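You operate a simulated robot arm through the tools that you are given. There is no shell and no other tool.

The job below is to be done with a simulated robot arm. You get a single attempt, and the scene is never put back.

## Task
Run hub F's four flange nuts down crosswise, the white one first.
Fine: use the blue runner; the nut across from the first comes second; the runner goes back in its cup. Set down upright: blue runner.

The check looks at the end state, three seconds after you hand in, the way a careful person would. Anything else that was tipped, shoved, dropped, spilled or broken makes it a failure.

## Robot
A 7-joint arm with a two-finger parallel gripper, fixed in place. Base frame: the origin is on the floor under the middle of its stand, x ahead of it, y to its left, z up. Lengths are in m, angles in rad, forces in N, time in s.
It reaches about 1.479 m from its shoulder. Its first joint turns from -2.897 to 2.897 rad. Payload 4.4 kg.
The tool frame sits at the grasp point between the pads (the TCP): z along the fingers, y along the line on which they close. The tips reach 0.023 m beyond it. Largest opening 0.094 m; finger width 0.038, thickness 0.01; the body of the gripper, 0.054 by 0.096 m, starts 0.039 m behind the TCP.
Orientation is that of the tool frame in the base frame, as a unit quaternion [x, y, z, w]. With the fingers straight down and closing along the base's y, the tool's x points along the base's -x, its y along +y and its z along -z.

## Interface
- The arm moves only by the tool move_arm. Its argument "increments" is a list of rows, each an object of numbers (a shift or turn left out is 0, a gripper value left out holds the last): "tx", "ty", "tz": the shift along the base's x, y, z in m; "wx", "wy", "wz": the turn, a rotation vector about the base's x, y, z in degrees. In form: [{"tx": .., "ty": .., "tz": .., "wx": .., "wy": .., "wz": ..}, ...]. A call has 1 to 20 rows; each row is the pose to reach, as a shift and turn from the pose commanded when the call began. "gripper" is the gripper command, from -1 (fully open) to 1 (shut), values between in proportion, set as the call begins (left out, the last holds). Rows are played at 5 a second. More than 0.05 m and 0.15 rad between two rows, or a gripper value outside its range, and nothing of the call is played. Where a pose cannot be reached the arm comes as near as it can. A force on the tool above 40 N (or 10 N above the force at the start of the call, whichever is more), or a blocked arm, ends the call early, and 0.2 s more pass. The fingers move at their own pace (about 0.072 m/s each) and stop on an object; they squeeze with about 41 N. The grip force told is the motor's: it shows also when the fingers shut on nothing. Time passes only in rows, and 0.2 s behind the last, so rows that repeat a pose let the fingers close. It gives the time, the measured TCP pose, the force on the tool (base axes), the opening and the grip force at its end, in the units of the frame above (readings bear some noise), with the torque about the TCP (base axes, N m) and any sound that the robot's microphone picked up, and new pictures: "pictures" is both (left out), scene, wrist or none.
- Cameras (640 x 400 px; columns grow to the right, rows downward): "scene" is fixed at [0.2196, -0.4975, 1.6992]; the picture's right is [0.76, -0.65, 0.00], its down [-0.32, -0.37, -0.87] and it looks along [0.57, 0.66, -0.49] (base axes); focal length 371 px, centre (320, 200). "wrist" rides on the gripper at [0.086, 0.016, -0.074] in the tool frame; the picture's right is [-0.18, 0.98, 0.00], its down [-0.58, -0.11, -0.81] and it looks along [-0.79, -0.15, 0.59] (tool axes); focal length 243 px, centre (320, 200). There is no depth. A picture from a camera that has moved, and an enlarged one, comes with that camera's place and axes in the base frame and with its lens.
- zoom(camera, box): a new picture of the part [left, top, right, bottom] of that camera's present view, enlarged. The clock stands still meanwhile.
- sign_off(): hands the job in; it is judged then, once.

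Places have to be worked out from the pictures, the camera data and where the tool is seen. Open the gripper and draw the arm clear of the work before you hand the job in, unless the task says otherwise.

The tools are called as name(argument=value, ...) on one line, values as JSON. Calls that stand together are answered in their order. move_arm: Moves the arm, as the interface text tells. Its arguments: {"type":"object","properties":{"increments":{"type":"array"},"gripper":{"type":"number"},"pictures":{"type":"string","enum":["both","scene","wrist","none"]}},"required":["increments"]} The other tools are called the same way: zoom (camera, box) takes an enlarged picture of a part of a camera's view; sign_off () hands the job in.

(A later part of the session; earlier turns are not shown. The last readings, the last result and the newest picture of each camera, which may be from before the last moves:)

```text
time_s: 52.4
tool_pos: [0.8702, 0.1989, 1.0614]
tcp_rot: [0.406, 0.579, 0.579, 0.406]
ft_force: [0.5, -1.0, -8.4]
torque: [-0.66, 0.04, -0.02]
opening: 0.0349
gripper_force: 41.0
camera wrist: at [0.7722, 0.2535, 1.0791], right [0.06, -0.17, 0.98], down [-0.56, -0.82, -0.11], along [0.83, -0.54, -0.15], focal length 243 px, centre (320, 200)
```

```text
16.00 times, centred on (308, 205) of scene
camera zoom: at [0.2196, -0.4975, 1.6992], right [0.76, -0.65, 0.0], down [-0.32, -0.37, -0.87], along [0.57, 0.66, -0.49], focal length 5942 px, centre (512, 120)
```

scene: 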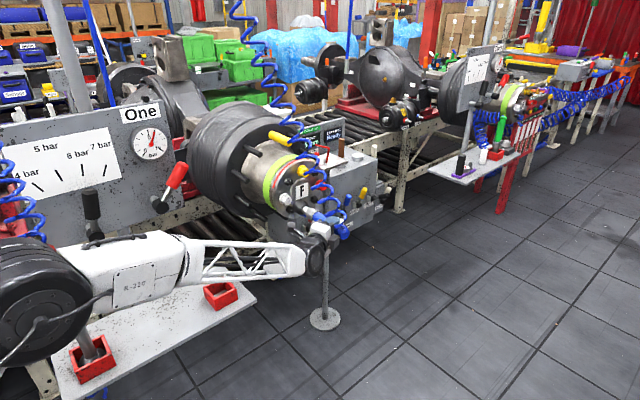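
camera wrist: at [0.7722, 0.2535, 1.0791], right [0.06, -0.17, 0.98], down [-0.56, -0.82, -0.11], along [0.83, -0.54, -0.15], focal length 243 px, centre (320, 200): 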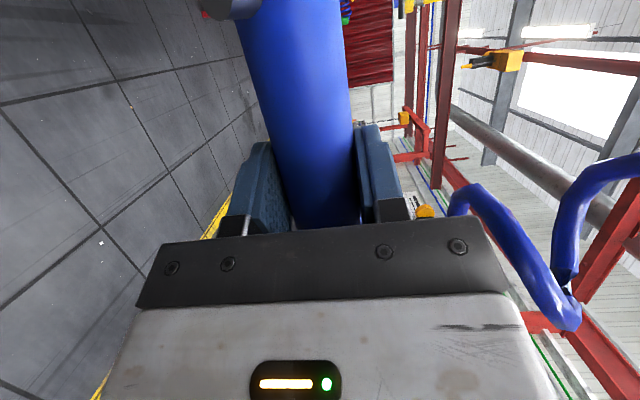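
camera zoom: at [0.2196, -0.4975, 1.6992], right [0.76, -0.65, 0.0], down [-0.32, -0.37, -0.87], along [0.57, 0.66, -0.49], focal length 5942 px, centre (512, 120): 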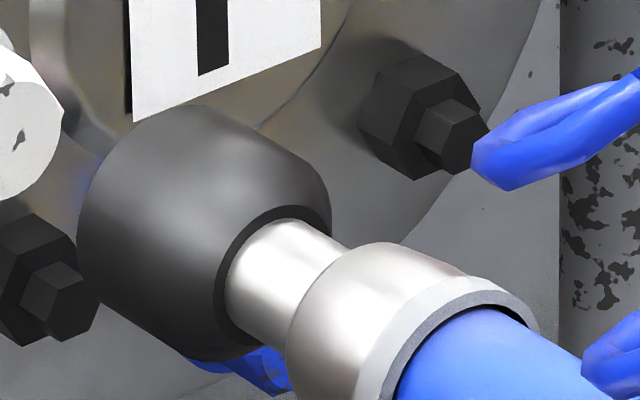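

zoom(camera="scene", box=[296, 202, 328, 222])

zoom(camera="scene", box=[330, 222, 362, 242])

```text
16.00 times, centred on (312, 212) of scene
camera zoom: at [0.2196, -0.4975, 1.6992], right [0.76, -0.65, 0.0], down [-0.32, -0.37, -0.87], along [0.57, 0.66, -0.49], focal length 5942 px, centre (448, 8)
```

zoom: 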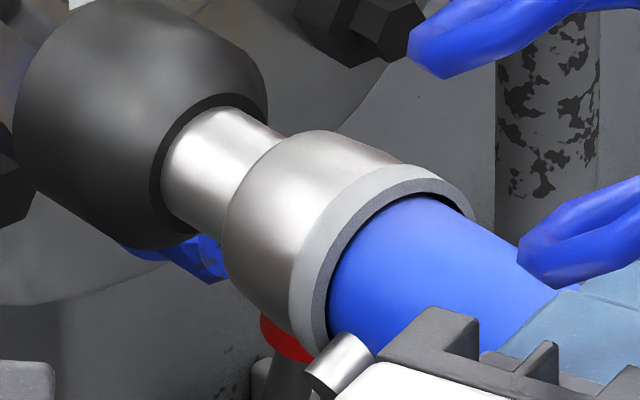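

```text
16.00 times, centred on (346, 232) of scene
camera zoom: at [0.2196, -0.4975, 1.6992], right [0.76, -0.65, 0.0], down [-0.32, -0.37, -0.87], along [0.57, 0.66, -0.49], focal length 5942 px, centre (-96, -312)
```

zoom: 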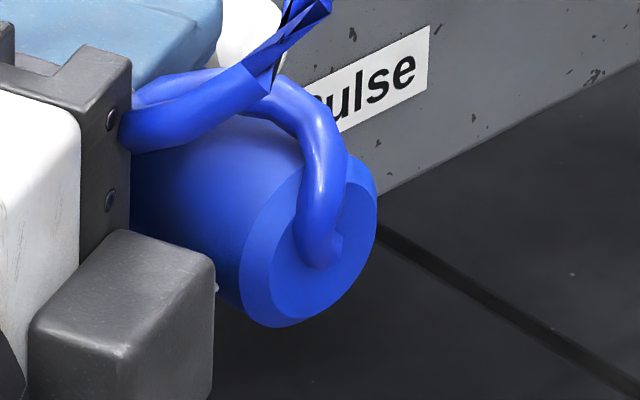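

Weighing both cameras, I judge the socket axis to be about +5.6 mm in x and +2 mm in z off the white nut's axis. I correct that and close to roughly 1 cm short of the nut to look again.

move_arm(increments=[{"tx": -0.0056, "tz": -0.002}, {"tx": -0.0056, "ty": 0.018, "tz": -0.002}, {"tx": -0.0056, "ty": 0.036, "tz": -0.002}, {"tx": -0.0056, "ty": 0.036, "tz": -0.002}], pictures="none")

zoom(camera="scene", box=[265, 165, 345, 215])

zoom(camera="scene", box=[274, 185, 306, 205])

```text
time_s: 53.4
tool_pos: [0.8681, 0.2235, 1.0628]
tcp_rot: [0.402, 0.584, 0.582, 0.399]
ft_force: [-0.3, -0.5, -8.7]
torque: [-0.65, 0.02, 0.0]
opening: 0.0353
gripper_force: 41.1
out of reach, approached as far as the arm can: row 3, 4
```

```text
8.00 times, centred on (305, 190) of scene
camera zoom: at [0.2196, -0.4975, 1.6992], right [0.76, -0.65, 0.0], down [-0.32, -0.37, -0.87], along [0.57, 0.66, -0.49], focal length 2971 px, centre (440, 280)
```

zoom: 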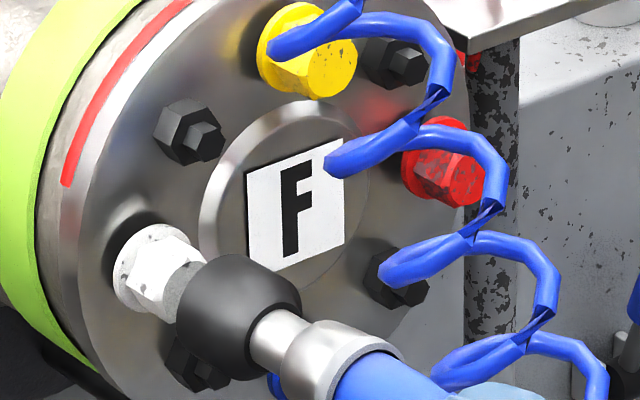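

```text
16.00 times, centred on (290, 195) of scene
camera zoom: at [0.2196, -0.4975, 1.6992], right [0.76, -0.65, 0.0], down [-0.32, -0.37, -0.87], along [0.57, 0.66, -0.49], focal length 5942 px, centre (800, 280)
```

zoom: 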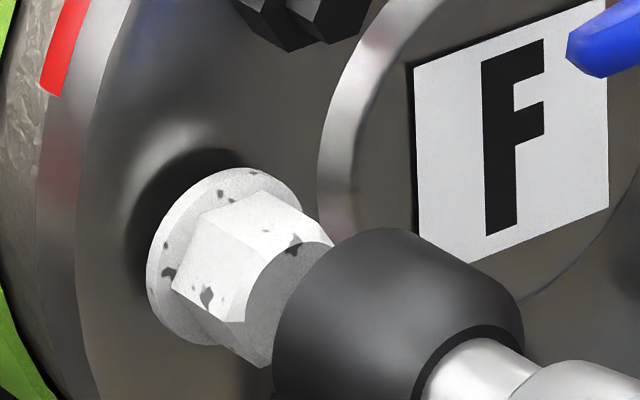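

The arm hit a reach limit with the tool held horizontal (wrist bent too far). I back off a little and spin the tool +25° about the runner's own axis (y) so the gripper comes in from slightly above; the socket direction is unchanged.

move_arm(increments=[{"ty": -0.02}, {"ty": -0.04}, {"ty": -0.04, "wy": 6}, {"ty": -0.04, "wy": 12}, {"ty": -0.04, "wy": 18}, {"ty": -0.04, "wy": 25}, {"ty": -0.04, "wy": 25}])

```text
time_s: 55.0
tool_pos: [0.8686, 0.1841, 1.0624]
tcp_rot: [0.522, 0.653, 0.477, 0.27]
ft_force: [0.5, -0.1, -9.0]
torque: [-0.65, 0.03, -0.01]
opening: 0.0354
gripper_force: 41.5
camera wrist: at [0.7863, 0.2391, 1.1199], right [0.47, -0.17, 0.86], down [-0.55, -0.82, 0.14], along [0.69, -0.54, -0.48], focal length 243 px, centre (320, 200)
```

scene: 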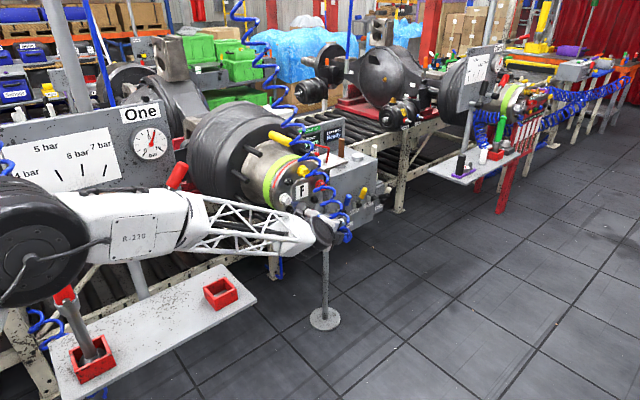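
wrist: 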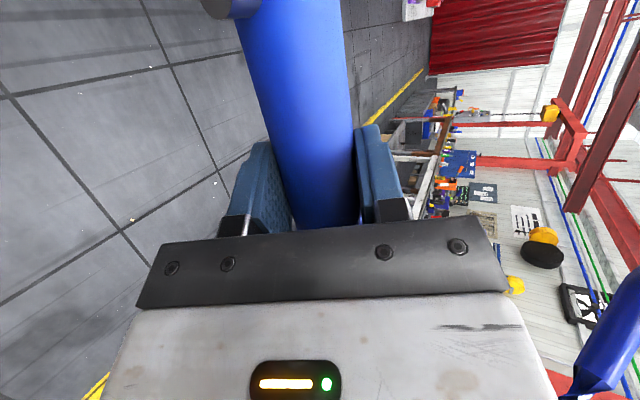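

Orientation is exact again. I re-apply the small lateral correction and advance to about 2 cm short of the white nut.

move_arm(increments=[{"tx": -0.0037, "tz": -0.0011}, {"tx": -0.0037, "ty": 0.015, "tz": -0.0011}, {"tx": -0.0037, "ty": 0.03, "tz": -0.0011}, {"tx": -0.0037, "ty": 0.045, "tz": -0.0011}, {"tx": -0.0037, "ty": 0.045, "tz": -0.0011}], pictures="none")

zoom(camera="scene", box=[265, 170, 345, 220])

zoom(camera="scene", box=[274, 185, 306, 205])

zoom(camera="scene", box=[290, 195, 322, 215])

```text
time_s: 56.2
tool_pos: [0.8616, 0.2279, 1.0604]
tcp_rot: [0.521, 0.654, 0.477, 0.27]
ft_force: [0.7, -0.5, -9.6]
torque: [-0.6, 0.03, 0.01]
opening: 0.0351
gripper_force: 41.2
```

```text
8.00 times, centred on (305, 195) of scene
camera zoom: at [0.2196, -0.4975, 1.6992], right [0.76, -0.65, 0.0], down [-0.32, -0.37, -0.87], along [0.57, 0.66, -0.49], focal length 2971 px, centre (440, 240)
```

zoom: 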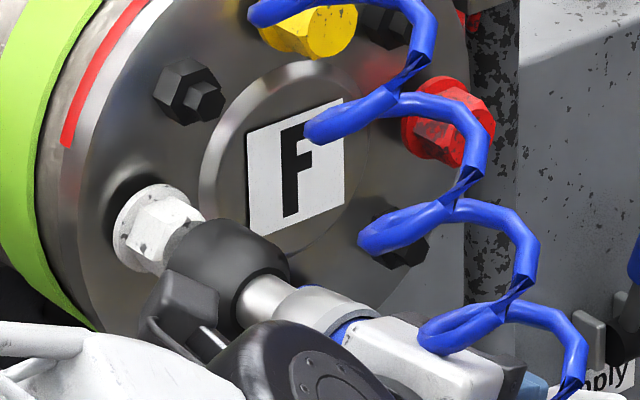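

```text
16.00 times, centred on (290, 195) of scene
camera zoom: at [0.2196, -0.4975, 1.6992], right [0.76, -0.65, 0.0], down [-0.32, -0.37, -0.87], along [0.57, 0.66, -0.49], focal length 5942 px, centre (800, 280)
```

zoom: 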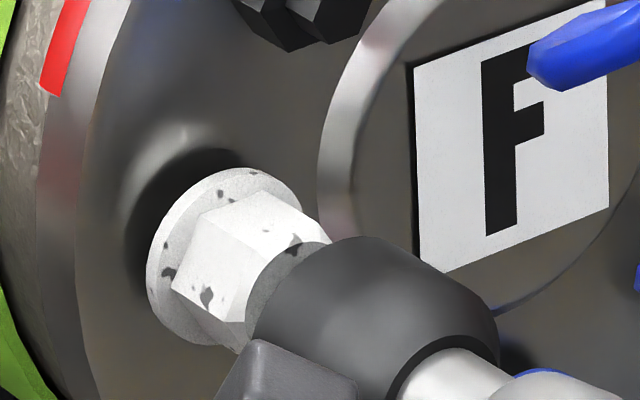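

```text
16.00 times, centred on (306, 205) of scene
camera zoom: at [0.2196, -0.4975, 1.6992], right [0.76, -0.65, 0.0], down [-0.32, -0.37, -0.87], along [0.57, 0.66, -0.49], focal length 5942 px, centre (544, 120)
```

zoom: 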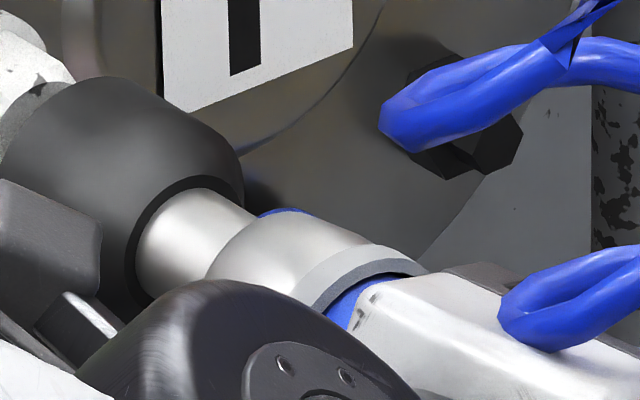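

The socket now lies on the white nut's axis line in the scene view to within a millimetre or so (readings carry ~1 mm noise). I advance slowly along +y, watching the force.

move_arm(increments=[{"ty": 0.005}, {"ty": 0.01}, {"ty": 0.015}, {"ty": 0.02}, {"ty": 0.02}], pictures="none")

zoom(camera="scene", box=[270, 180, 318, 210])

```text
time_s: 57.4
tool_pos: [0.8644, 0.2493, 1.0615]
tcp_rot: [0.522, 0.653, 0.477, 0.271]
ft_force: [-0.1, -0.2, -8.3]
torque: [-0.66, 0.01, 0.0]
opening: 0.0355
gripper_force: 40.6
```

```text
13.33 times, centred on (294, 195) of scene
camera zoom: at [0.2196, -0.4975, 1.6992], right [0.76, -0.65, 0.0], down [-0.32, -0.37, -0.87], along [0.57, 0.66, -0.49], focal length 4952 px, centre (667, 267)
```

zoom: 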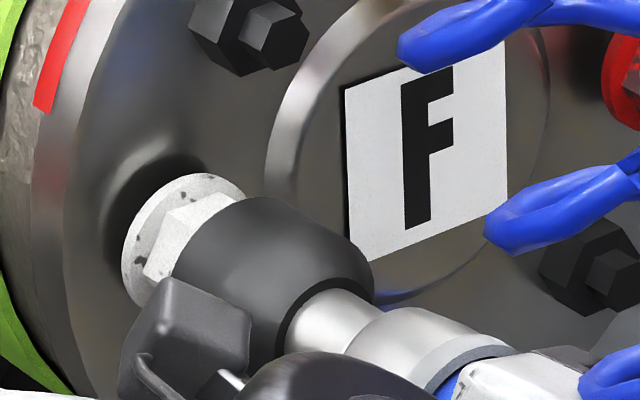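

No contact yet and the alignment looks right. I continue in small steps.

move_arm(increments=[{"ty": 0.004}, {"ty": 0.008}, {"ty": 0.012}, {"ty": 0.016}, {"ty": 0.016}], pictures="none")

zoom(camera="scene", box=[270, 180, 318, 210])

```text
time_s: 58.6
tool_pos: [0.8642, 0.2655, 1.0614]
tcp_rot: [0.521, 0.654, 0.476, 0.271]
ft_force: [0.7, 0.2, -9.2]
torque: [-0.65, 0.03, 0.01]
opening: 0.0353
gripper_force: 41.1
```

```text
13.33 times, centred on (294, 195) of scene
camera zoom: at [0.2196, -0.4975, 1.6992], right [0.76, -0.65, 0.0], down [-0.32, -0.37, -0.87], along [0.57, 0.66, -0.49], focal length 4952 px, centre (667, 267)
```

zoom: 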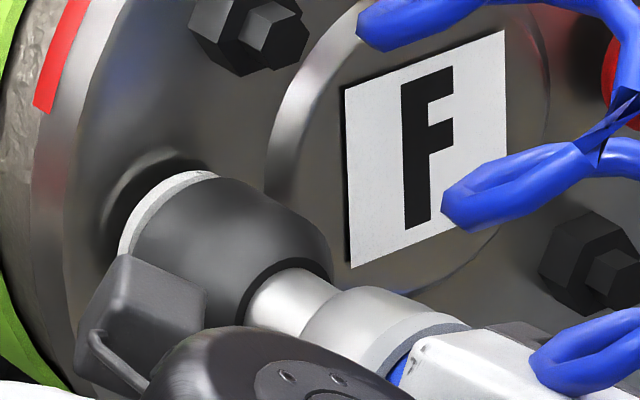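

The socket has slid over the white nut up to its flange without any force. I press on a little further to engage it.

move_arm(increments=[{"ty": 0.003}, {"ty": 0.006}, {"ty": 0.009}, {"ty": 0.009}], pictures="none")

zoom(camera="scene", box=[270, 180, 318, 210])

```text
time_s: 59.4
tool_pos: [0.8658, 0.2702, 1.0591]
tcp_rot: [0.522, 0.653, 0.477, 0.272]
ft_force: [6.2, -2.3, -4.0]
torque: [0.1, 0.05, -1.05]
opening: 0.0355
gripper_force: 41.1
stopped in row 3: the force on the tool passed its limit at 43 N (the readings are from after the stop); the commanded pose is now the measured one
```

```text
13.33 times, centred on (294, 195) of scene
camera zoom: at [0.2196, -0.4975, 1.6992], right [0.76, -0.65, 0.0], down [-0.32, -0.37, -0.87], along [0.57, 0.66, -0.49], focal length 4952 px, centre (667, 267)
```

zoom: 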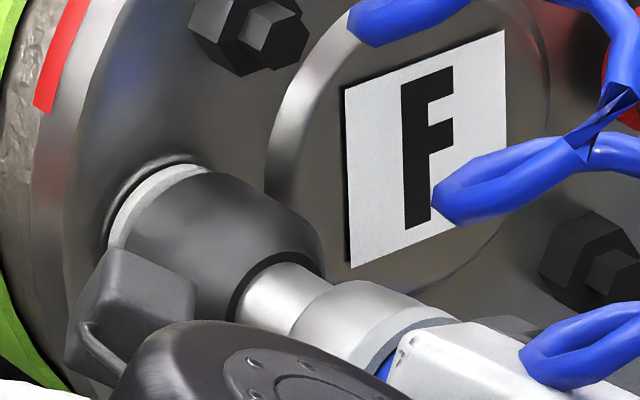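

Force rose to 43 N and, comparing views, the nut itself moved toward the hub face by a few mm — the runner is driving it. I correct the slight lateral load (+x, +z ~1 mm) and keep a light push on for a moment, listening.

move_arm(increments=[{"tx": 0.001, "tz": 0.001}, {"tx": 0.001, "tz": 0.001, "ty": 0.001}, {"tx": 0.001, "tz": 0.001, "ty": 0.002}, {"tx": 0.001, "tz": 0.001, "ty": 0.002}, {"tx": 0.001, "tz": 0.001, "ty": 0.002}], pictures="none")

zoom(camera="scene", box=[270, 180, 318, 210])

```text
time_s: 60.5
tool_pos: [0.8654, 0.2726, 1.0603]
tcp_rot: [0.523, 0.653, 0.476, 0.271]
ft_force: [-0.5, -10.4, -11.2]
torque: [-1.06, -0.01, 0.02]
opening: 0.0353
gripper_force: 41.1
```

```text
13.33 times, centred on (294, 195) of scene
camera zoom: at [0.2196, -0.4975, 1.6992], right [0.76, -0.65, 0.0], down [-0.32, -0.37, -0.87], along [0.57, 0.66, -0.49], focal length 4952 px, centre (667, 267)
```

zoom: 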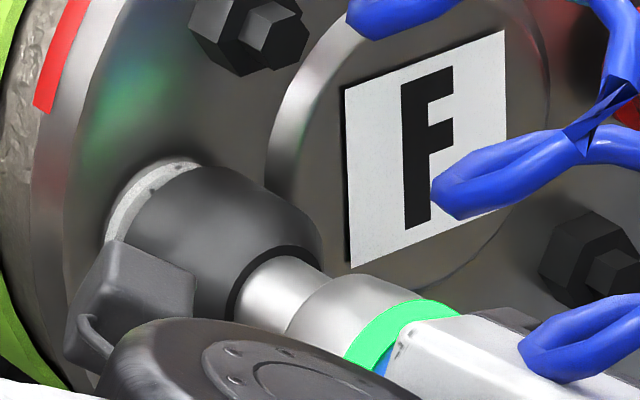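

The runner's collar ring has lit green and the nut has turned and seated — white is run down. I hold briefly to confirm the light, then look.

move_arm(increments=[{"tx": 0}, {"tx": 0}, {"tx": 0}])

zoom(camera="scene", box=[260, 165, 350, 230])

```text
time_s: 61.4
tool_pos: [0.8655, 0.2726, 1.0597]
tcp_rot: [0.522, 0.654, 0.476, 0.271]
ft_force: [-1.7, -13.0, -13.0]
torque: [-1.12, 0.03, 0.24]
opening: 0.0353
gripper_force: 40.9
camera wrist: at [0.7837, 0.3278, 1.1185], right [0.47, -0.17, 0.86], down [-0.55, -0.82, 0.14], along [0.68, -0.54, -0.48], focal length 243 px, centre (320, 200)
```

scene: 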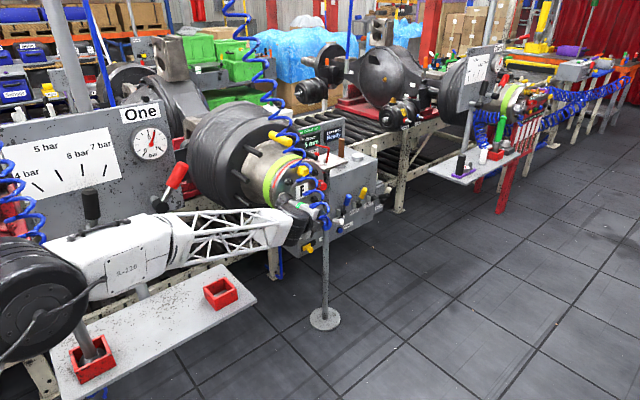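
wrist: 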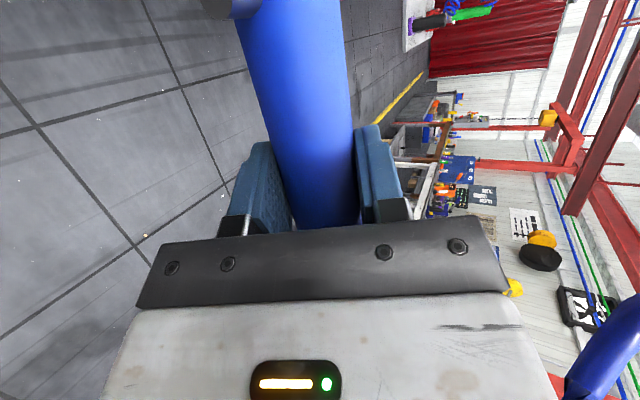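

```text
6.15 times, centred on (305, 198) of scene
camera zoom: at [0.2196, -0.4975, 1.6992], right [0.76, -0.65, 0.0], down [-0.32, -0.37, -0.87], along [0.57, 0.66, -0.49], focal length 2286 px, centre (412, 215)
```

zoom: 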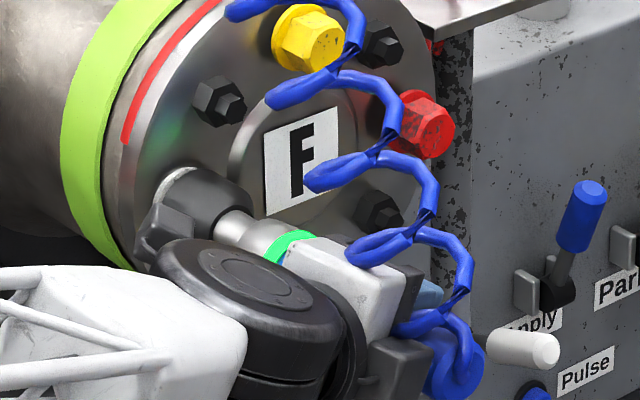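

White is done (ring steady green). I withdraw straight back 6 cm along -y.

move_arm(increments=[{"ty": -0.006}, {"ty": -0.012}, {"ty": -0.02}, {"ty": -0.03}, {"ty": -0.045}, {"ty": -0.06}, {"ty": -0.06}])

zoom(camera="scene", box=[260, 165, 350, 230])

```text
time_s: 63.0
tool_pos: [0.865, 0.2135, 1.0614]
tcp_rot: [0.522, 0.652, 0.477, 0.272]
ft_force: [0.3, -0.3, -9.5]
torque: [-0.61, 0.05, -0.04]
opening: 0.0353
gripper_force: 41.3
camera wrist: at [0.7834, 0.2675, 1.1193], right [0.47, -0.17, 0.86], down [-0.55, -0.82, 0.14], along [0.68, -0.54, -0.48], focal length 243 px, centre (320, 200)
```

scene: 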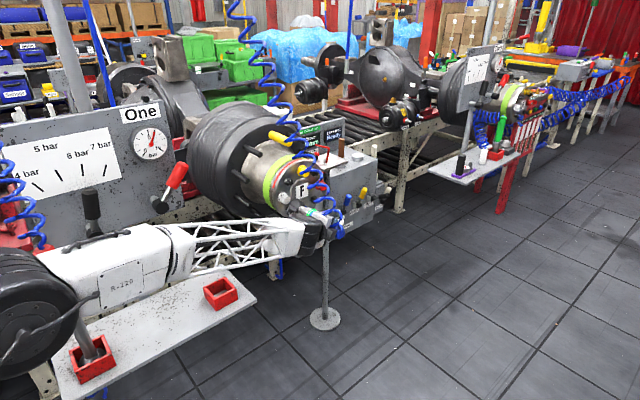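
wrist: 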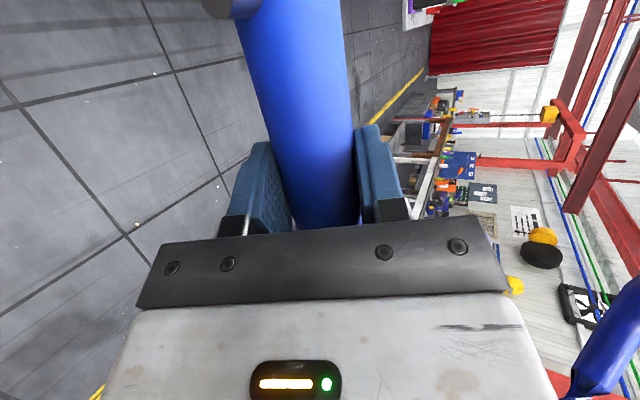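

```text
6.15 times, centred on (305, 198) of scene
camera zoom: at [0.2196, -0.4975, 1.6992], right [0.76, -0.65, 0.0], down [-0.32, -0.37, -0.87], along [0.57, 0.66, -0.49], focal length 2286 px, centre (412, 215)
```

zoom: 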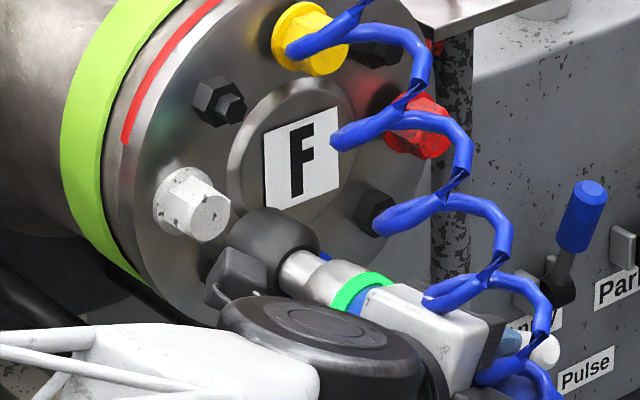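

White now sits flush on the face. Next is red, directly across: I shift +0.166 m in x at this stand-off.

move_arm(increments=[{"tx": 0.033}, {"tx": 0.066}, {"tx": 0.1}, {"tx": 0.133}, {"tx": 0.166}, {"tx": 0.166}])

zoom(camera="scene", box=[270, 155, 360, 220])

```text
time_s: 64.3
tool_pos: [1.0326, 0.2131, 1.06]
tcp_rot: [0.522, 0.653, 0.477, 0.271]
ft_force: [-0.1, 0.2, -8.9]
torque: [-0.64, 0.03, -0.02]
opening: 0.0353
gripper_force: 41.3
camera wrist: at [0.9503, 0.2677, 1.1186], right [0.47, -0.17, 0.86], down [-0.55, -0.82, 0.14], along [0.68, -0.54, -0.48], focal length 243 px, centre (320, 200)
```

scene: 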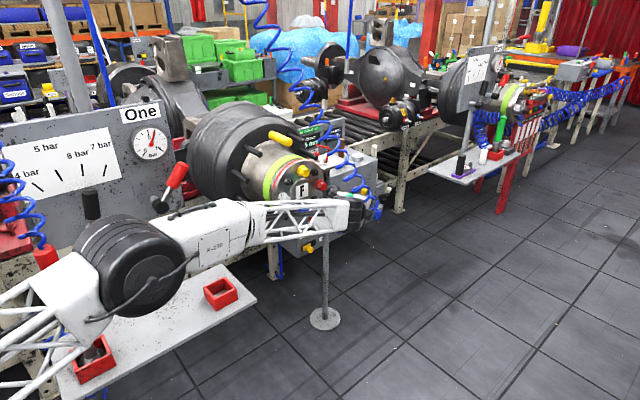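
wrist: 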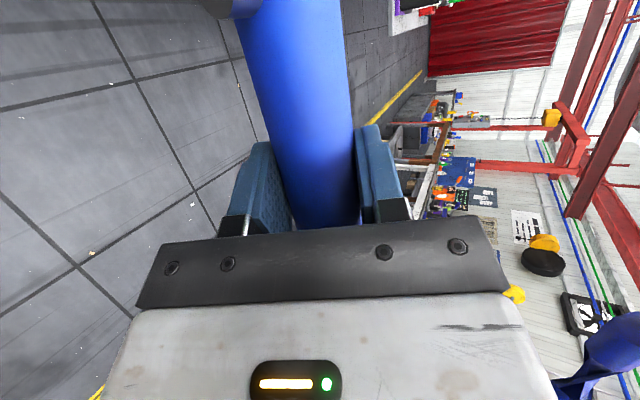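

```text
6.15 times, centred on (315, 188) of scene
camera zoom: at [0.2196, -0.4975, 1.6992], right [0.76, -0.65, 0.0], down [-0.32, -0.37, -0.87], along [0.57, 0.66, -0.49], focal length 2286 px, centre (351, 277)
```

zoom: 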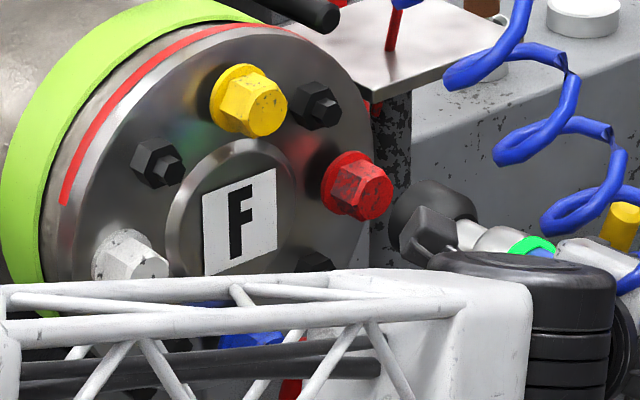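

zoom(camera="scene", box=[310, 170, 358, 200])

```text
13.33 times, centred on (334, 185) of scene
camera zoom: at [0.2196, -0.4975, 1.6992], right [0.76, -0.65, 0.0], down [-0.32, -0.37, -0.87], along [0.57, 0.66, -0.49], focal length 4952 px, centre (133, 400)
```

zoom: 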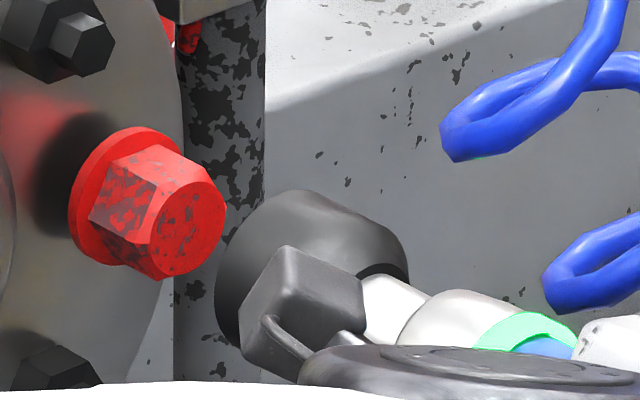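

The red nut and socket look lined up in this view. I advance toward it, first to just past the nut's end.

move_arm(increments=[{"ty": 0.012}, {"ty": 0.024}, {"ty": 0.032}, {"ty": 0.038}, {"ty": 0.044}, {"ty": 0.044}], pictures="none")

zoom(camera="scene", box=[310, 170, 358, 200])

```text
time_s: 65.8
tool_pos: [1.032, 0.2567, 1.0612]
tcp_rot: [0.522, 0.653, 0.477, 0.272]
ft_force: [-0.8, 0.3, -9.4]
torque: [-0.54, 0.05, 0.24]
opening: 0.0352
gripper_force: 41.0
```

```text
13.33 times, centred on (334, 185) of scene
camera zoom: at [0.2196, -0.4975, 1.6992], right [0.76, -0.65, 0.0], down [-0.32, -0.37, -0.87], along [0.57, 0.66, -0.49], focal length 4952 px, centre (133, 400)
```

zoom: 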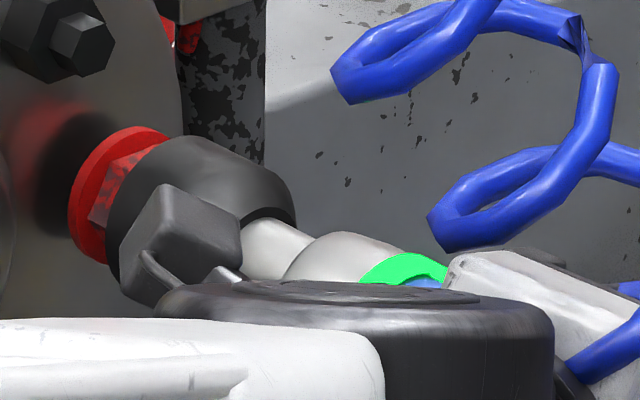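

The socket is over the red nut with only a trace of side load. I shift 0.5 mm back in x and press on in finer steps so the runner can drive it.

move_arm(increments=[{"tx": -0.0005, "ty": 0.004}, {"tx": -0.0005, "ty": 0.007}, {"tx": -0.0005, "ty": 0.009}, {"tx": -0.0005, "ty": 0.0105}, {"tx": -0.0005, "ty": 0.012}, {"tx": -0.0005, "ty": 0.013}, {"tx": -0.0005, "ty": 0.014}, {"tx": -0.0005, "ty": 0.0145}, {"tx": -0.0005, "ty": 0.0145}], pictures="none")

zoom(camera="scene", box=[310, 170, 358, 200])

```text
time_s: 67.8
tool_pos: [1.0319, 0.2724, 1.0613]
tcp_rot: [0.522, 0.653, 0.477, 0.27]
ft_force: [0.3, -4.4, -10.9]
torque: [-0.91, 0.07, -0.18]
opening: 0.0352
gripper_force: 40.8
```

```text
13.33 times, centred on (334, 185) of scene
camera zoom: at [0.2196, -0.4975, 1.6992], right [0.76, -0.65, 0.0], down [-0.32, -0.37, -0.87], along [0.57, 0.66, -0.49], focal length 4952 px, centre (133, 400)
```

zoom: 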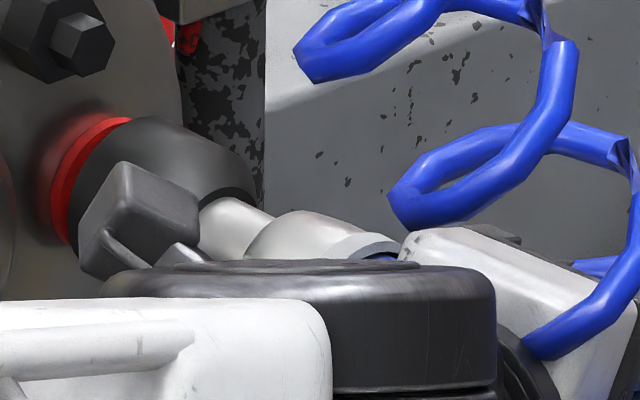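

The nut is driven most of the way (ring has reset to grey while running). I press about a millimetre more and hold for the green.

move_arm(increments=[{"ty": 0.0005}, {"ty": 0.001}, {"ty": 0.0015}, {"ty": 0.0015}, {"ty": 0.0015}, {"ty": 0.0015}], pictures="none")

zoom(camera="scene", box=[310, 170, 358, 200])

```text
time_s: 69.2
tool_pos: [1.032, 0.2732, 1.0613]
tcp_rot: [0.522, 0.653, 0.477, 0.272]
ft_force: [1.0, -9.5, -7.8]
torque: [-0.46, 0.02, -0.32]
opening: 0.0353
gripper_force: 40.8
```

```text
13.33 times, centred on (334, 185) of scene
camera zoom: at [0.2196, -0.4975, 1.6992], right [0.76, -0.65, 0.0], down [-0.32, -0.37, -0.87], along [0.57, 0.66, -0.49], focal length 4952 px, centre (133, 400)
```

zoom: 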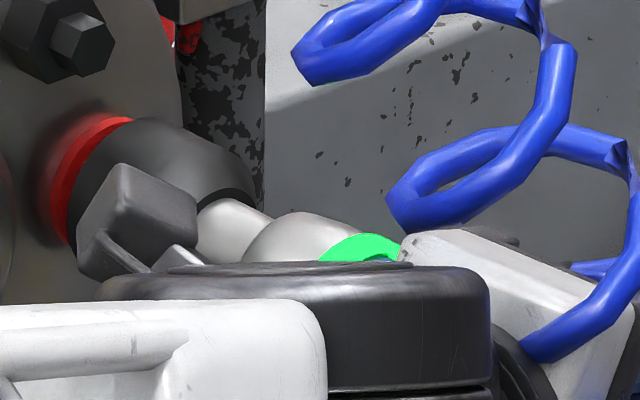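

Green again — red is run down. I withdraw 6 cm, then move to the yellow nut (−0.083 in x, +0.083 in z).

move_arm(increments=[{"ty": -0.006}, {"ty": -0.012}, {"ty": -0.02}, {"ty": -0.03}, {"ty": -0.045}, {"ty": -0.062}, {"ty": -0.062}], pictures="none")

move_arm(increments=[{"tx": -0.02, "tz": 0.02}, {"tx": -0.04, "tz": 0.04}, {"tx": -0.06, "tz": 0.06}, {"tx": -0.083, "tz": 0.083}, {"tx": -0.083, "tz": 0.083}])

zoom(camera="scene", box=[265, 150, 355, 220])

```text
time_s: 70.8
tool_pos: [1.0319, 0.2118, 1.0613]
tcp_rot: [0.523, 0.653, 0.476, 0.27]
ft_force: [-0.1, 0.1, -8.5]
torque: [-0.65, 0.03, 0.02]
opening: 0.0353
gripper_force: 40.6
```

```text
time_s: 72.0
tool_pos: [0.9479, 0.2113, 1.1449]
tcp_rot: [0.523, 0.652, 0.477, 0.271]
ft_force: [0.6, -0.8, -9.1]
torque: [-0.64, 0.03, 0.02]
opening: 0.0352
gripper_force: 40.6
camera wrist: at [0.8662, 0.2659, 1.2031], right [0.47, -0.17, 0.86], down [-0.55, -0.82, 0.14], along [0.69, -0.54, -0.48], focal length 243 px, centre (320, 200)
```

scene: 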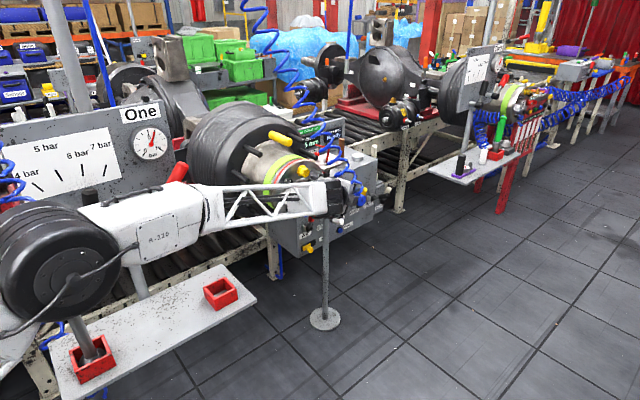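
wrist: 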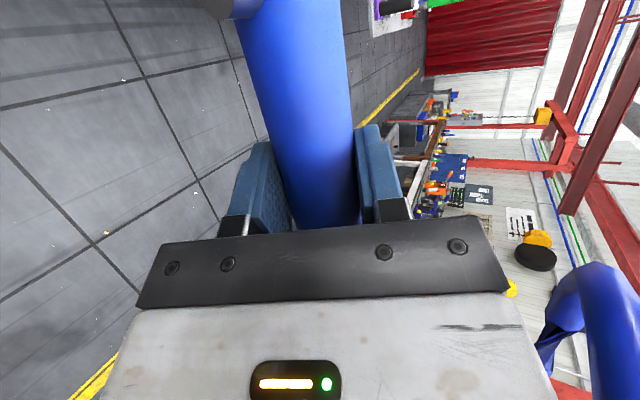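

```text
5.71 times, centred on (310, 185) of scene
camera zoom: at [0.2196, -0.4975, 1.6992], right [0.76, -0.65, 0.0], down [-0.32, -0.37, -0.87], along [0.57, 0.66, -0.49], focal length 2122 px, centre (377, 286)
```

zoom: 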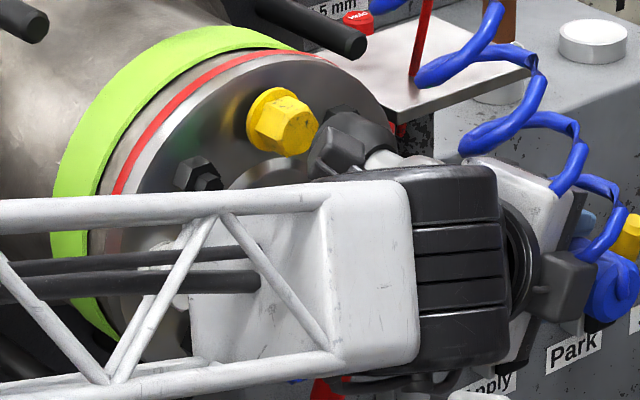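

zoom(camera="scene", box=[285, 155, 333, 185])

```text
13.33 times, centred on (309, 170) of scene
camera zoom: at [0.2196, -0.4975, 1.6992], right [0.76, -0.65, 0.0], down [-0.32, -0.37, -0.87], along [0.57, 0.66, -0.49], focal length 4952 px, centre (467, 600)
```

zoom: 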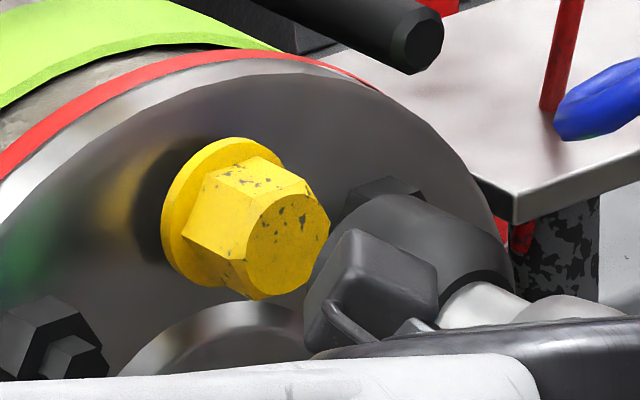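

Yellow lines up the same way red did. I advance onto it and then drive it in fine steps.

move_arm(increments=[{"ty": 0.012}, {"ty": 0.024}, {"ty": 0.032}, {"ty": 0.038}, {"ty": 0.045}, {"ty": 0.045}], pictures="none")

zoom(camera="scene", box=[285, 155, 333, 185])

```text
time_s: 73.3
tool_pos: [0.9469, 0.255, 1.1442]
tcp_rot: [0.522, 0.653, 0.477, 0.271]
ft_force: [0.4, -0.2, -8.5]
torque: [-0.69, 0.05, -0.01]
opening: 0.0351
gripper_force: 41.2
```

```text
13.33 times, centred on (309, 170) of scene
camera zoom: at [0.2196, -0.4975, 1.6992], right [0.76, -0.65, 0.0], down [-0.32, -0.37, -0.87], along [0.57, 0.66, -0.49], focal length 4952 px, centre (467, 600)
```

zoom: 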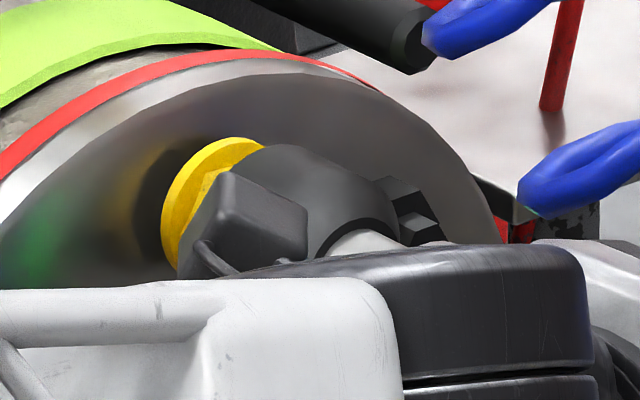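

The socket is over yellow with no side load. Now the fine drive and hold.

move_arm(increments=[{"ty": 0.004}, {"ty": 0.007}, {"ty": 0.009}, {"ty": 0.0105}, {"ty": 0.012}, {"ty": 0.013}, {"ty": 0.014}, {"ty": 0.015}, {"ty": 0.016}, {"ty": 0.0165}, {"ty": 0.0165}, {"ty": 0.0165}])

zoom(camera="scene", box=[280, 150, 352, 195])

```text
time_s: 76.0
tool_pos: [0.9471, 0.2729, 1.144]
tcp_rot: [0.522, 0.653, 0.478, 0.271]
ft_force: [-3.8, -16.3, -11.9]
torque: [-0.97, 0.04, 0.36]
opening: 0.0351
gripper_force: 40.9
camera wrist: at [0.8654, 0.3279, 1.2013], right [0.47, -0.17, 0.86], down [-0.55, -0.82, 0.14], along [0.69, -0.54, -0.48], focal length 243 px, centre (320, 200)
```

scene: 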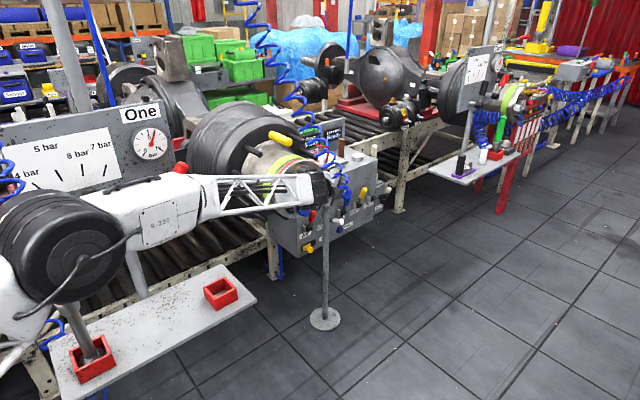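
wrist: 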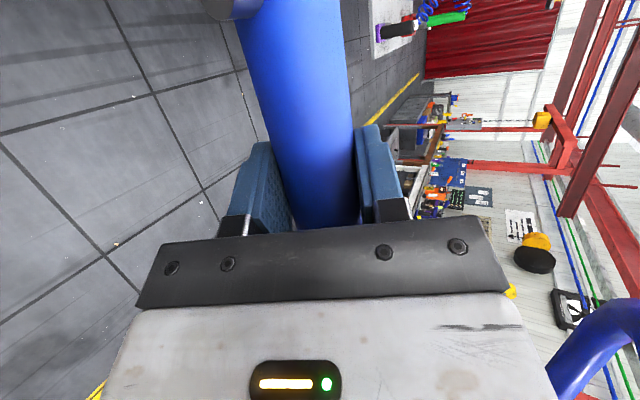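

```text
8.89 times, centred on (316, 172) of scene
camera zoom: at [0.2196, -0.4975, 1.6992], right [0.76, -0.65, 0.0], down [-0.32, -0.37, -0.87], along [0.57, 0.66, -0.49], focal length 3301 px, centre (356, 444)
```

zoom: 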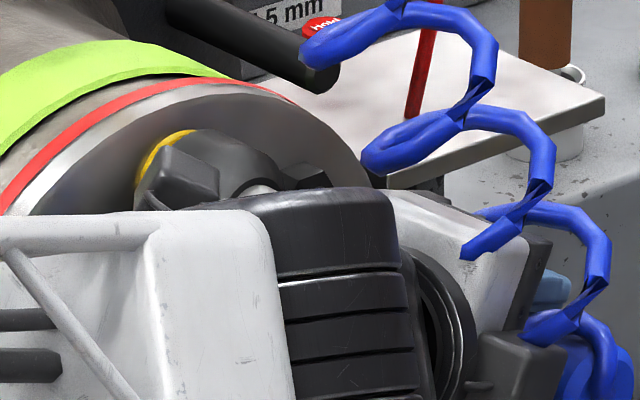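

The nut is seated with 16 N of push, but the ring is hidden by the wrist here. I hold a little longer, then withdraw and check the ring (it stays lit) and the nut.

move_arm(increments=[{"ty": 0.0005}, {"ty": 0.0005}, {"ty": 0.0005}, {"ty": 0.0005}, {"ty": 0.0005}], pictures="none")

move_arm(increments=[{"ty": -0.006}, {"ty": -0.012}, {"ty": -0.02}, {"ty": -0.03}, {"ty": -0.045}, {"ty": -0.062}, {"ty": -0.062}], pictures="none")

zoom(camera="scene", box=[270, 150, 350, 200])

```text
time_s: 77.2
tool_pos: [0.9486, 0.2728, 1.1428]
tcp_rot: [0.523, 0.653, 0.477, 0.271]
ft_force: [-2.9, -18.9, -6.8]
torque: [-0.35, 0.03, 0.16]
opening: 0.0351
gripper_force: 41.2
```

```text
time_s: 78.8
tool_pos: [0.9491, 0.2097, 1.145]
tcp_rot: [0.523, 0.653, 0.477, 0.271]
ft_force: [0.4, -0.3, -9.5]
torque: [-0.65, 0.06, 0.01]
opening: 0.0348
gripper_force: 41.1
```

```text
8.00 times, centred on (310, 175) of scene
camera zoom: at [0.2196, -0.4975, 1.6992], right [0.76, -0.65, 0.0], down [-0.32, -0.37, -0.87], along [0.57, 0.66, -0.49], focal length 2971 px, centre (400, 400)
```

zoom: 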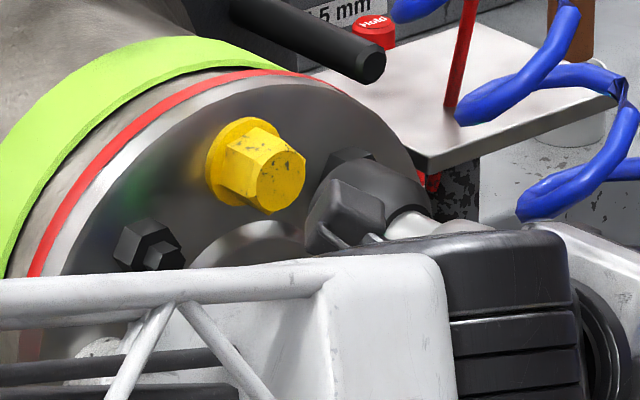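

Yellow sits flush now. I drop straight down 0.166 m to the blue nut's stand-off, where I can also see the ring.

move_arm(increments=[{"tz": -0.035}, {"tz": -0.07}, {"tz": -0.105}, {"tz": -0.14}, {"tz": -0.166}, {"tz": -0.166}])

zoom(camera="scene", box=[265, 160, 361, 230])

```text
time_s: 80.2
tool_pos: [0.9458, 0.2095, 0.9772]
tcp_rot: [0.522, 0.653, 0.476, 0.271]
ft_force: [-0.2, 0.9, -9.3]
torque: [-0.63, 0.02, -0.02]
opening: 0.0349
gripper_force: 41.1
camera wrist: at [0.8637, 0.2655, 1.0353], right [0.47, -0.17, 0.86], down [-0.55, -0.82, 0.14], along [0.68, -0.54, -0.48], focal length 243 px, centre (320, 200)
```

scene: 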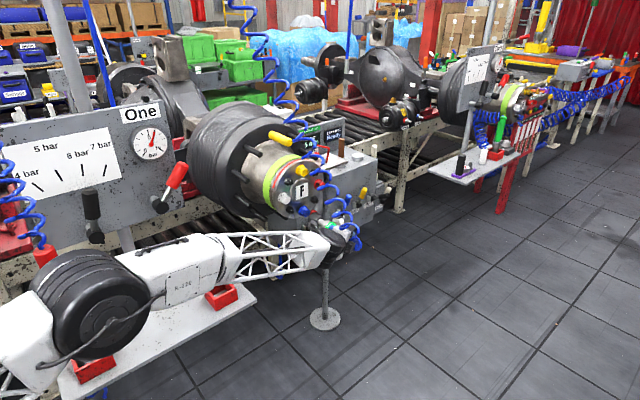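
wrist: 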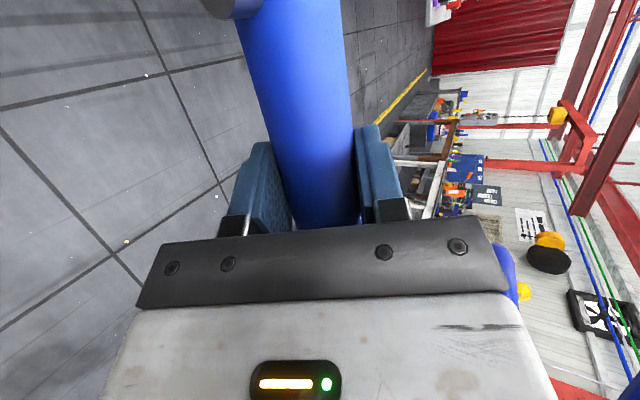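

```text
5.71 times, centred on (313, 195) of scene
camera zoom: at [0.2196, -0.4975, 1.6992], right [0.76, -0.65, 0.0], down [-0.32, -0.37, -0.87], along [0.57, 0.66, -0.49], focal length 2122 px, centre (360, 229)
```

zoom: 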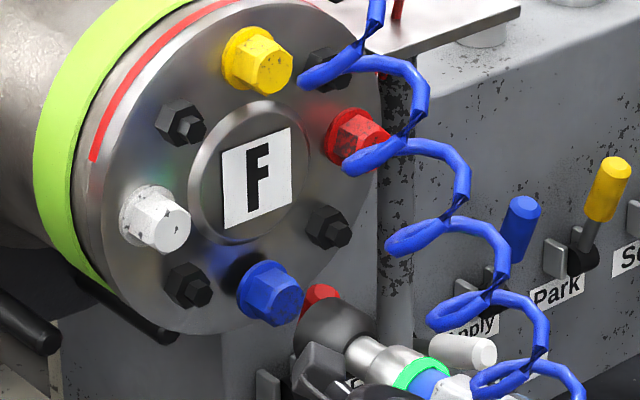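

The ring is green, so yellow counted; only blue still stands off the face. I advance onto blue.

move_arm(increments=[{"ty": 0.012}, {"ty": 0.024}, {"ty": 0.034}, {"ty": 0.041}, {"ty": 0.047}, {"ty": 0.047}], pictures="none")

zoom(camera="scene", box=[280, 185, 344, 225])

```text
time_s: 81.5
tool_pos: [0.947, 0.2571, 0.9785]
tcp_rot: [0.522, 0.653, 0.477, 0.272]
ft_force: [-0.2, -1.0, -9.2]
torque: [-0.68, 0.01, 0.01]
opening: 0.0351
gripper_force: 41.0
```

```text
10.00 times, centred on (312, 205) of scene
camera zoom: at [0.2196, -0.4975, 1.6992], right [0.76, -0.65, 0.0], down [-0.32, -0.37, -0.87], along [0.57, 0.66, -0.49], focal length 3714 px, centre (400, 150)
```

zoom: 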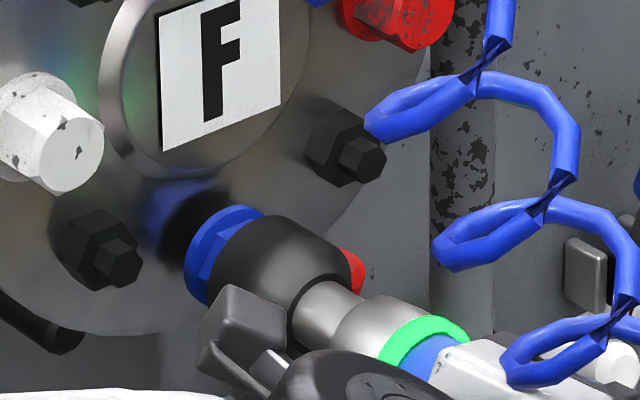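

The socket is over the blue nut with no side load. I drive it in fine steps and hold for green.

move_arm(increments=[{"ty": 0.004}, {"ty": 0.006}, {"ty": 0.008}, {"ty": 0.0095}, {"ty": 0.011}, {"ty": 0.012}, {"ty": 0.013}, {"ty": 0.014}, {"ty": 0.015}, {"ty": 0.0155}, {"ty": 0.016}, {"ty": 0.016}, {"ty": 0.016}], pictures="none")

zoom(camera="scene", box=[280, 185, 344, 225])

```text
time_s: 84.1
tool_pos: [0.9481, 0.2723, 0.9772]
tcp_rot: [0.524, 0.653, 0.476, 0.271]
ft_force: [-3.7, -13.9, 0.9]
torque: [0.84, 0.03, 0.4]
opening: 0.035
gripper_force: 40.8
stopped in row 12: the force on the tool passed its limit at 40 N (the readings are from after the stop); the commanded pose is now the measured one
```

```text
10.00 times, centred on (312, 205) of scene
camera zoom: at [0.2196, -0.4975, 1.6992], right [0.76, -0.65, 0.0], down [-0.32, -0.37, -0.87], along [0.57, 0.66, -0.49], focal length 3714 px, centre (400, 150)
```

zoom: 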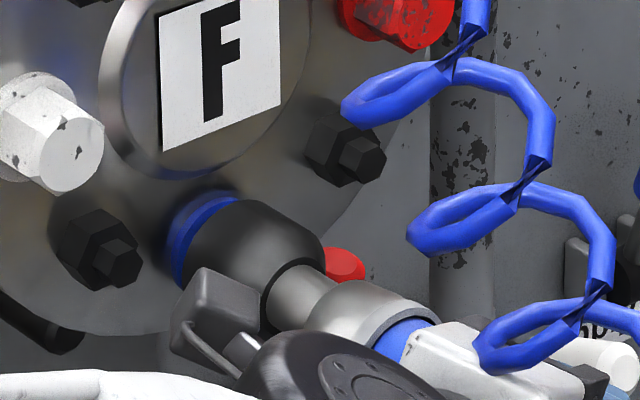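

Not green yet; the load shows the socket sitting ~1–1.5 mm low. I ease it up and slightly -x while keeping a light push, and wait.

move_arm(increments=[{"tz": 0.0008}, {"tz": 0.0015, "tx": -0.0004}, {"tz": 0.0015, "tx": -0.0004}, {"tz": 0.0015, "tx": -0.0004, "ty": 0.0004}, {"tz": 0.0015, "tx": -0.0004, "ty": 0.0004}], pictures="none")

zoom(camera="scene", box=[280, 185, 344, 225])

```text
time_s: 85.3
tool_pos: [0.9483, 0.2742, 0.9779]
tcp_rot: [0.523, 0.654, 0.475, 0.271]
ft_force: [-2.6, -23.1, -15.0]
torque: [-1.59, 0.09, 0.04]
opening: 0.0349
gripper_force: 41.4
```

```text
10.00 times, centred on (312, 205) of scene
camera zoom: at [0.2196, -0.4975, 1.6992], right [0.76, -0.65, 0.0], down [-0.32, -0.37, -0.87], along [0.57, 0.66, -0.49], focal length 3714 px, centre (400, 150)
```

zoom: 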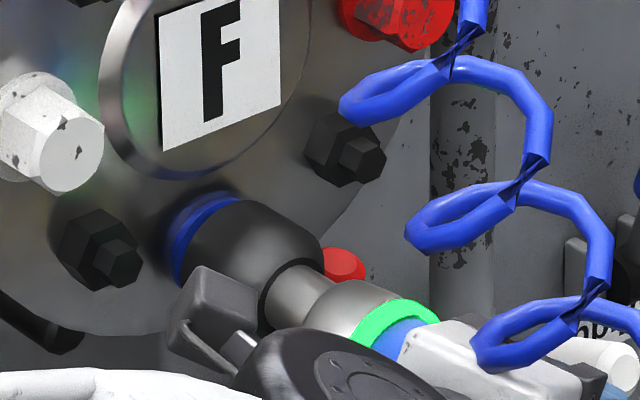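

Green — blue is run down too. I withdraw 7 cm straight back and check all four nuts.

move_arm(increments=[{"ty": -0.006}, {"ty": -0.012}, {"ty": -0.02}, {"ty": -0.03}, {"ty": -0.045}, {"ty": -0.06}, {"ty": -0.07}, {"ty": -0.07}])

zoom(camera="scene", box=[260, 155, 356, 225])

```text
time_s: 87.1
tool_pos: [0.9495, 0.204, 0.9805]
tcp_rot: [0.523, 0.653, 0.476, 0.271]
ft_force: [0.4, -1.2, -9.5]
torque: [-0.64, 0.03, 0.01]
opening: 0.035
gripper_force: 41.3
camera wrist: at [0.8672, 0.2587, 1.0371], right [0.47, -0.17, 0.86], down [-0.55, -0.82, 0.14], along [0.68, -0.55, -0.48], focal length 243 px, centre (320, 200)
```

scene: 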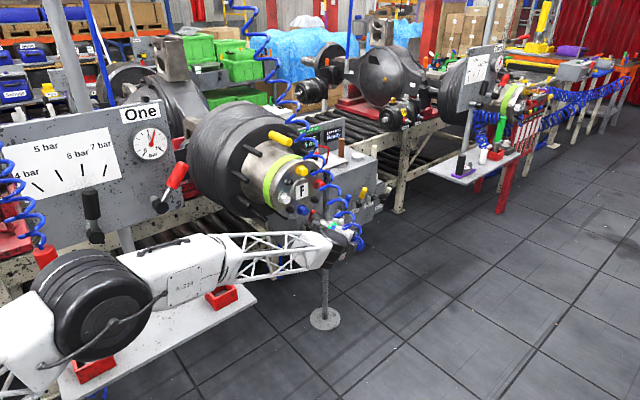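
wrist: 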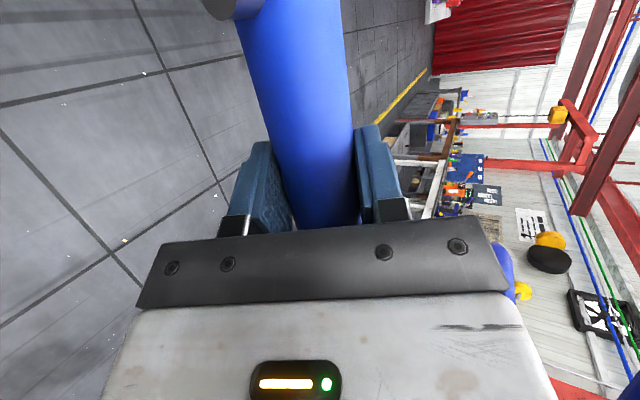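

```text
5.71 times, centred on (308, 190) of scene
camera zoom: at [0.2196, -0.4975, 1.6992], right [0.76, -0.65, 0.0], down [-0.32, -0.37, -0.87], along [0.57, 0.66, -0.49], focal length 2122 px, centre (389, 257)
```

zoom: 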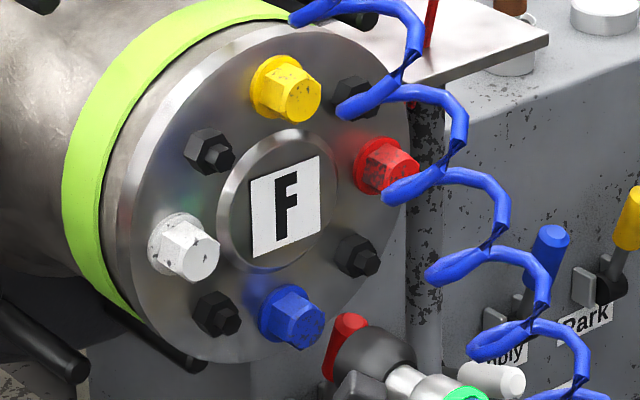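

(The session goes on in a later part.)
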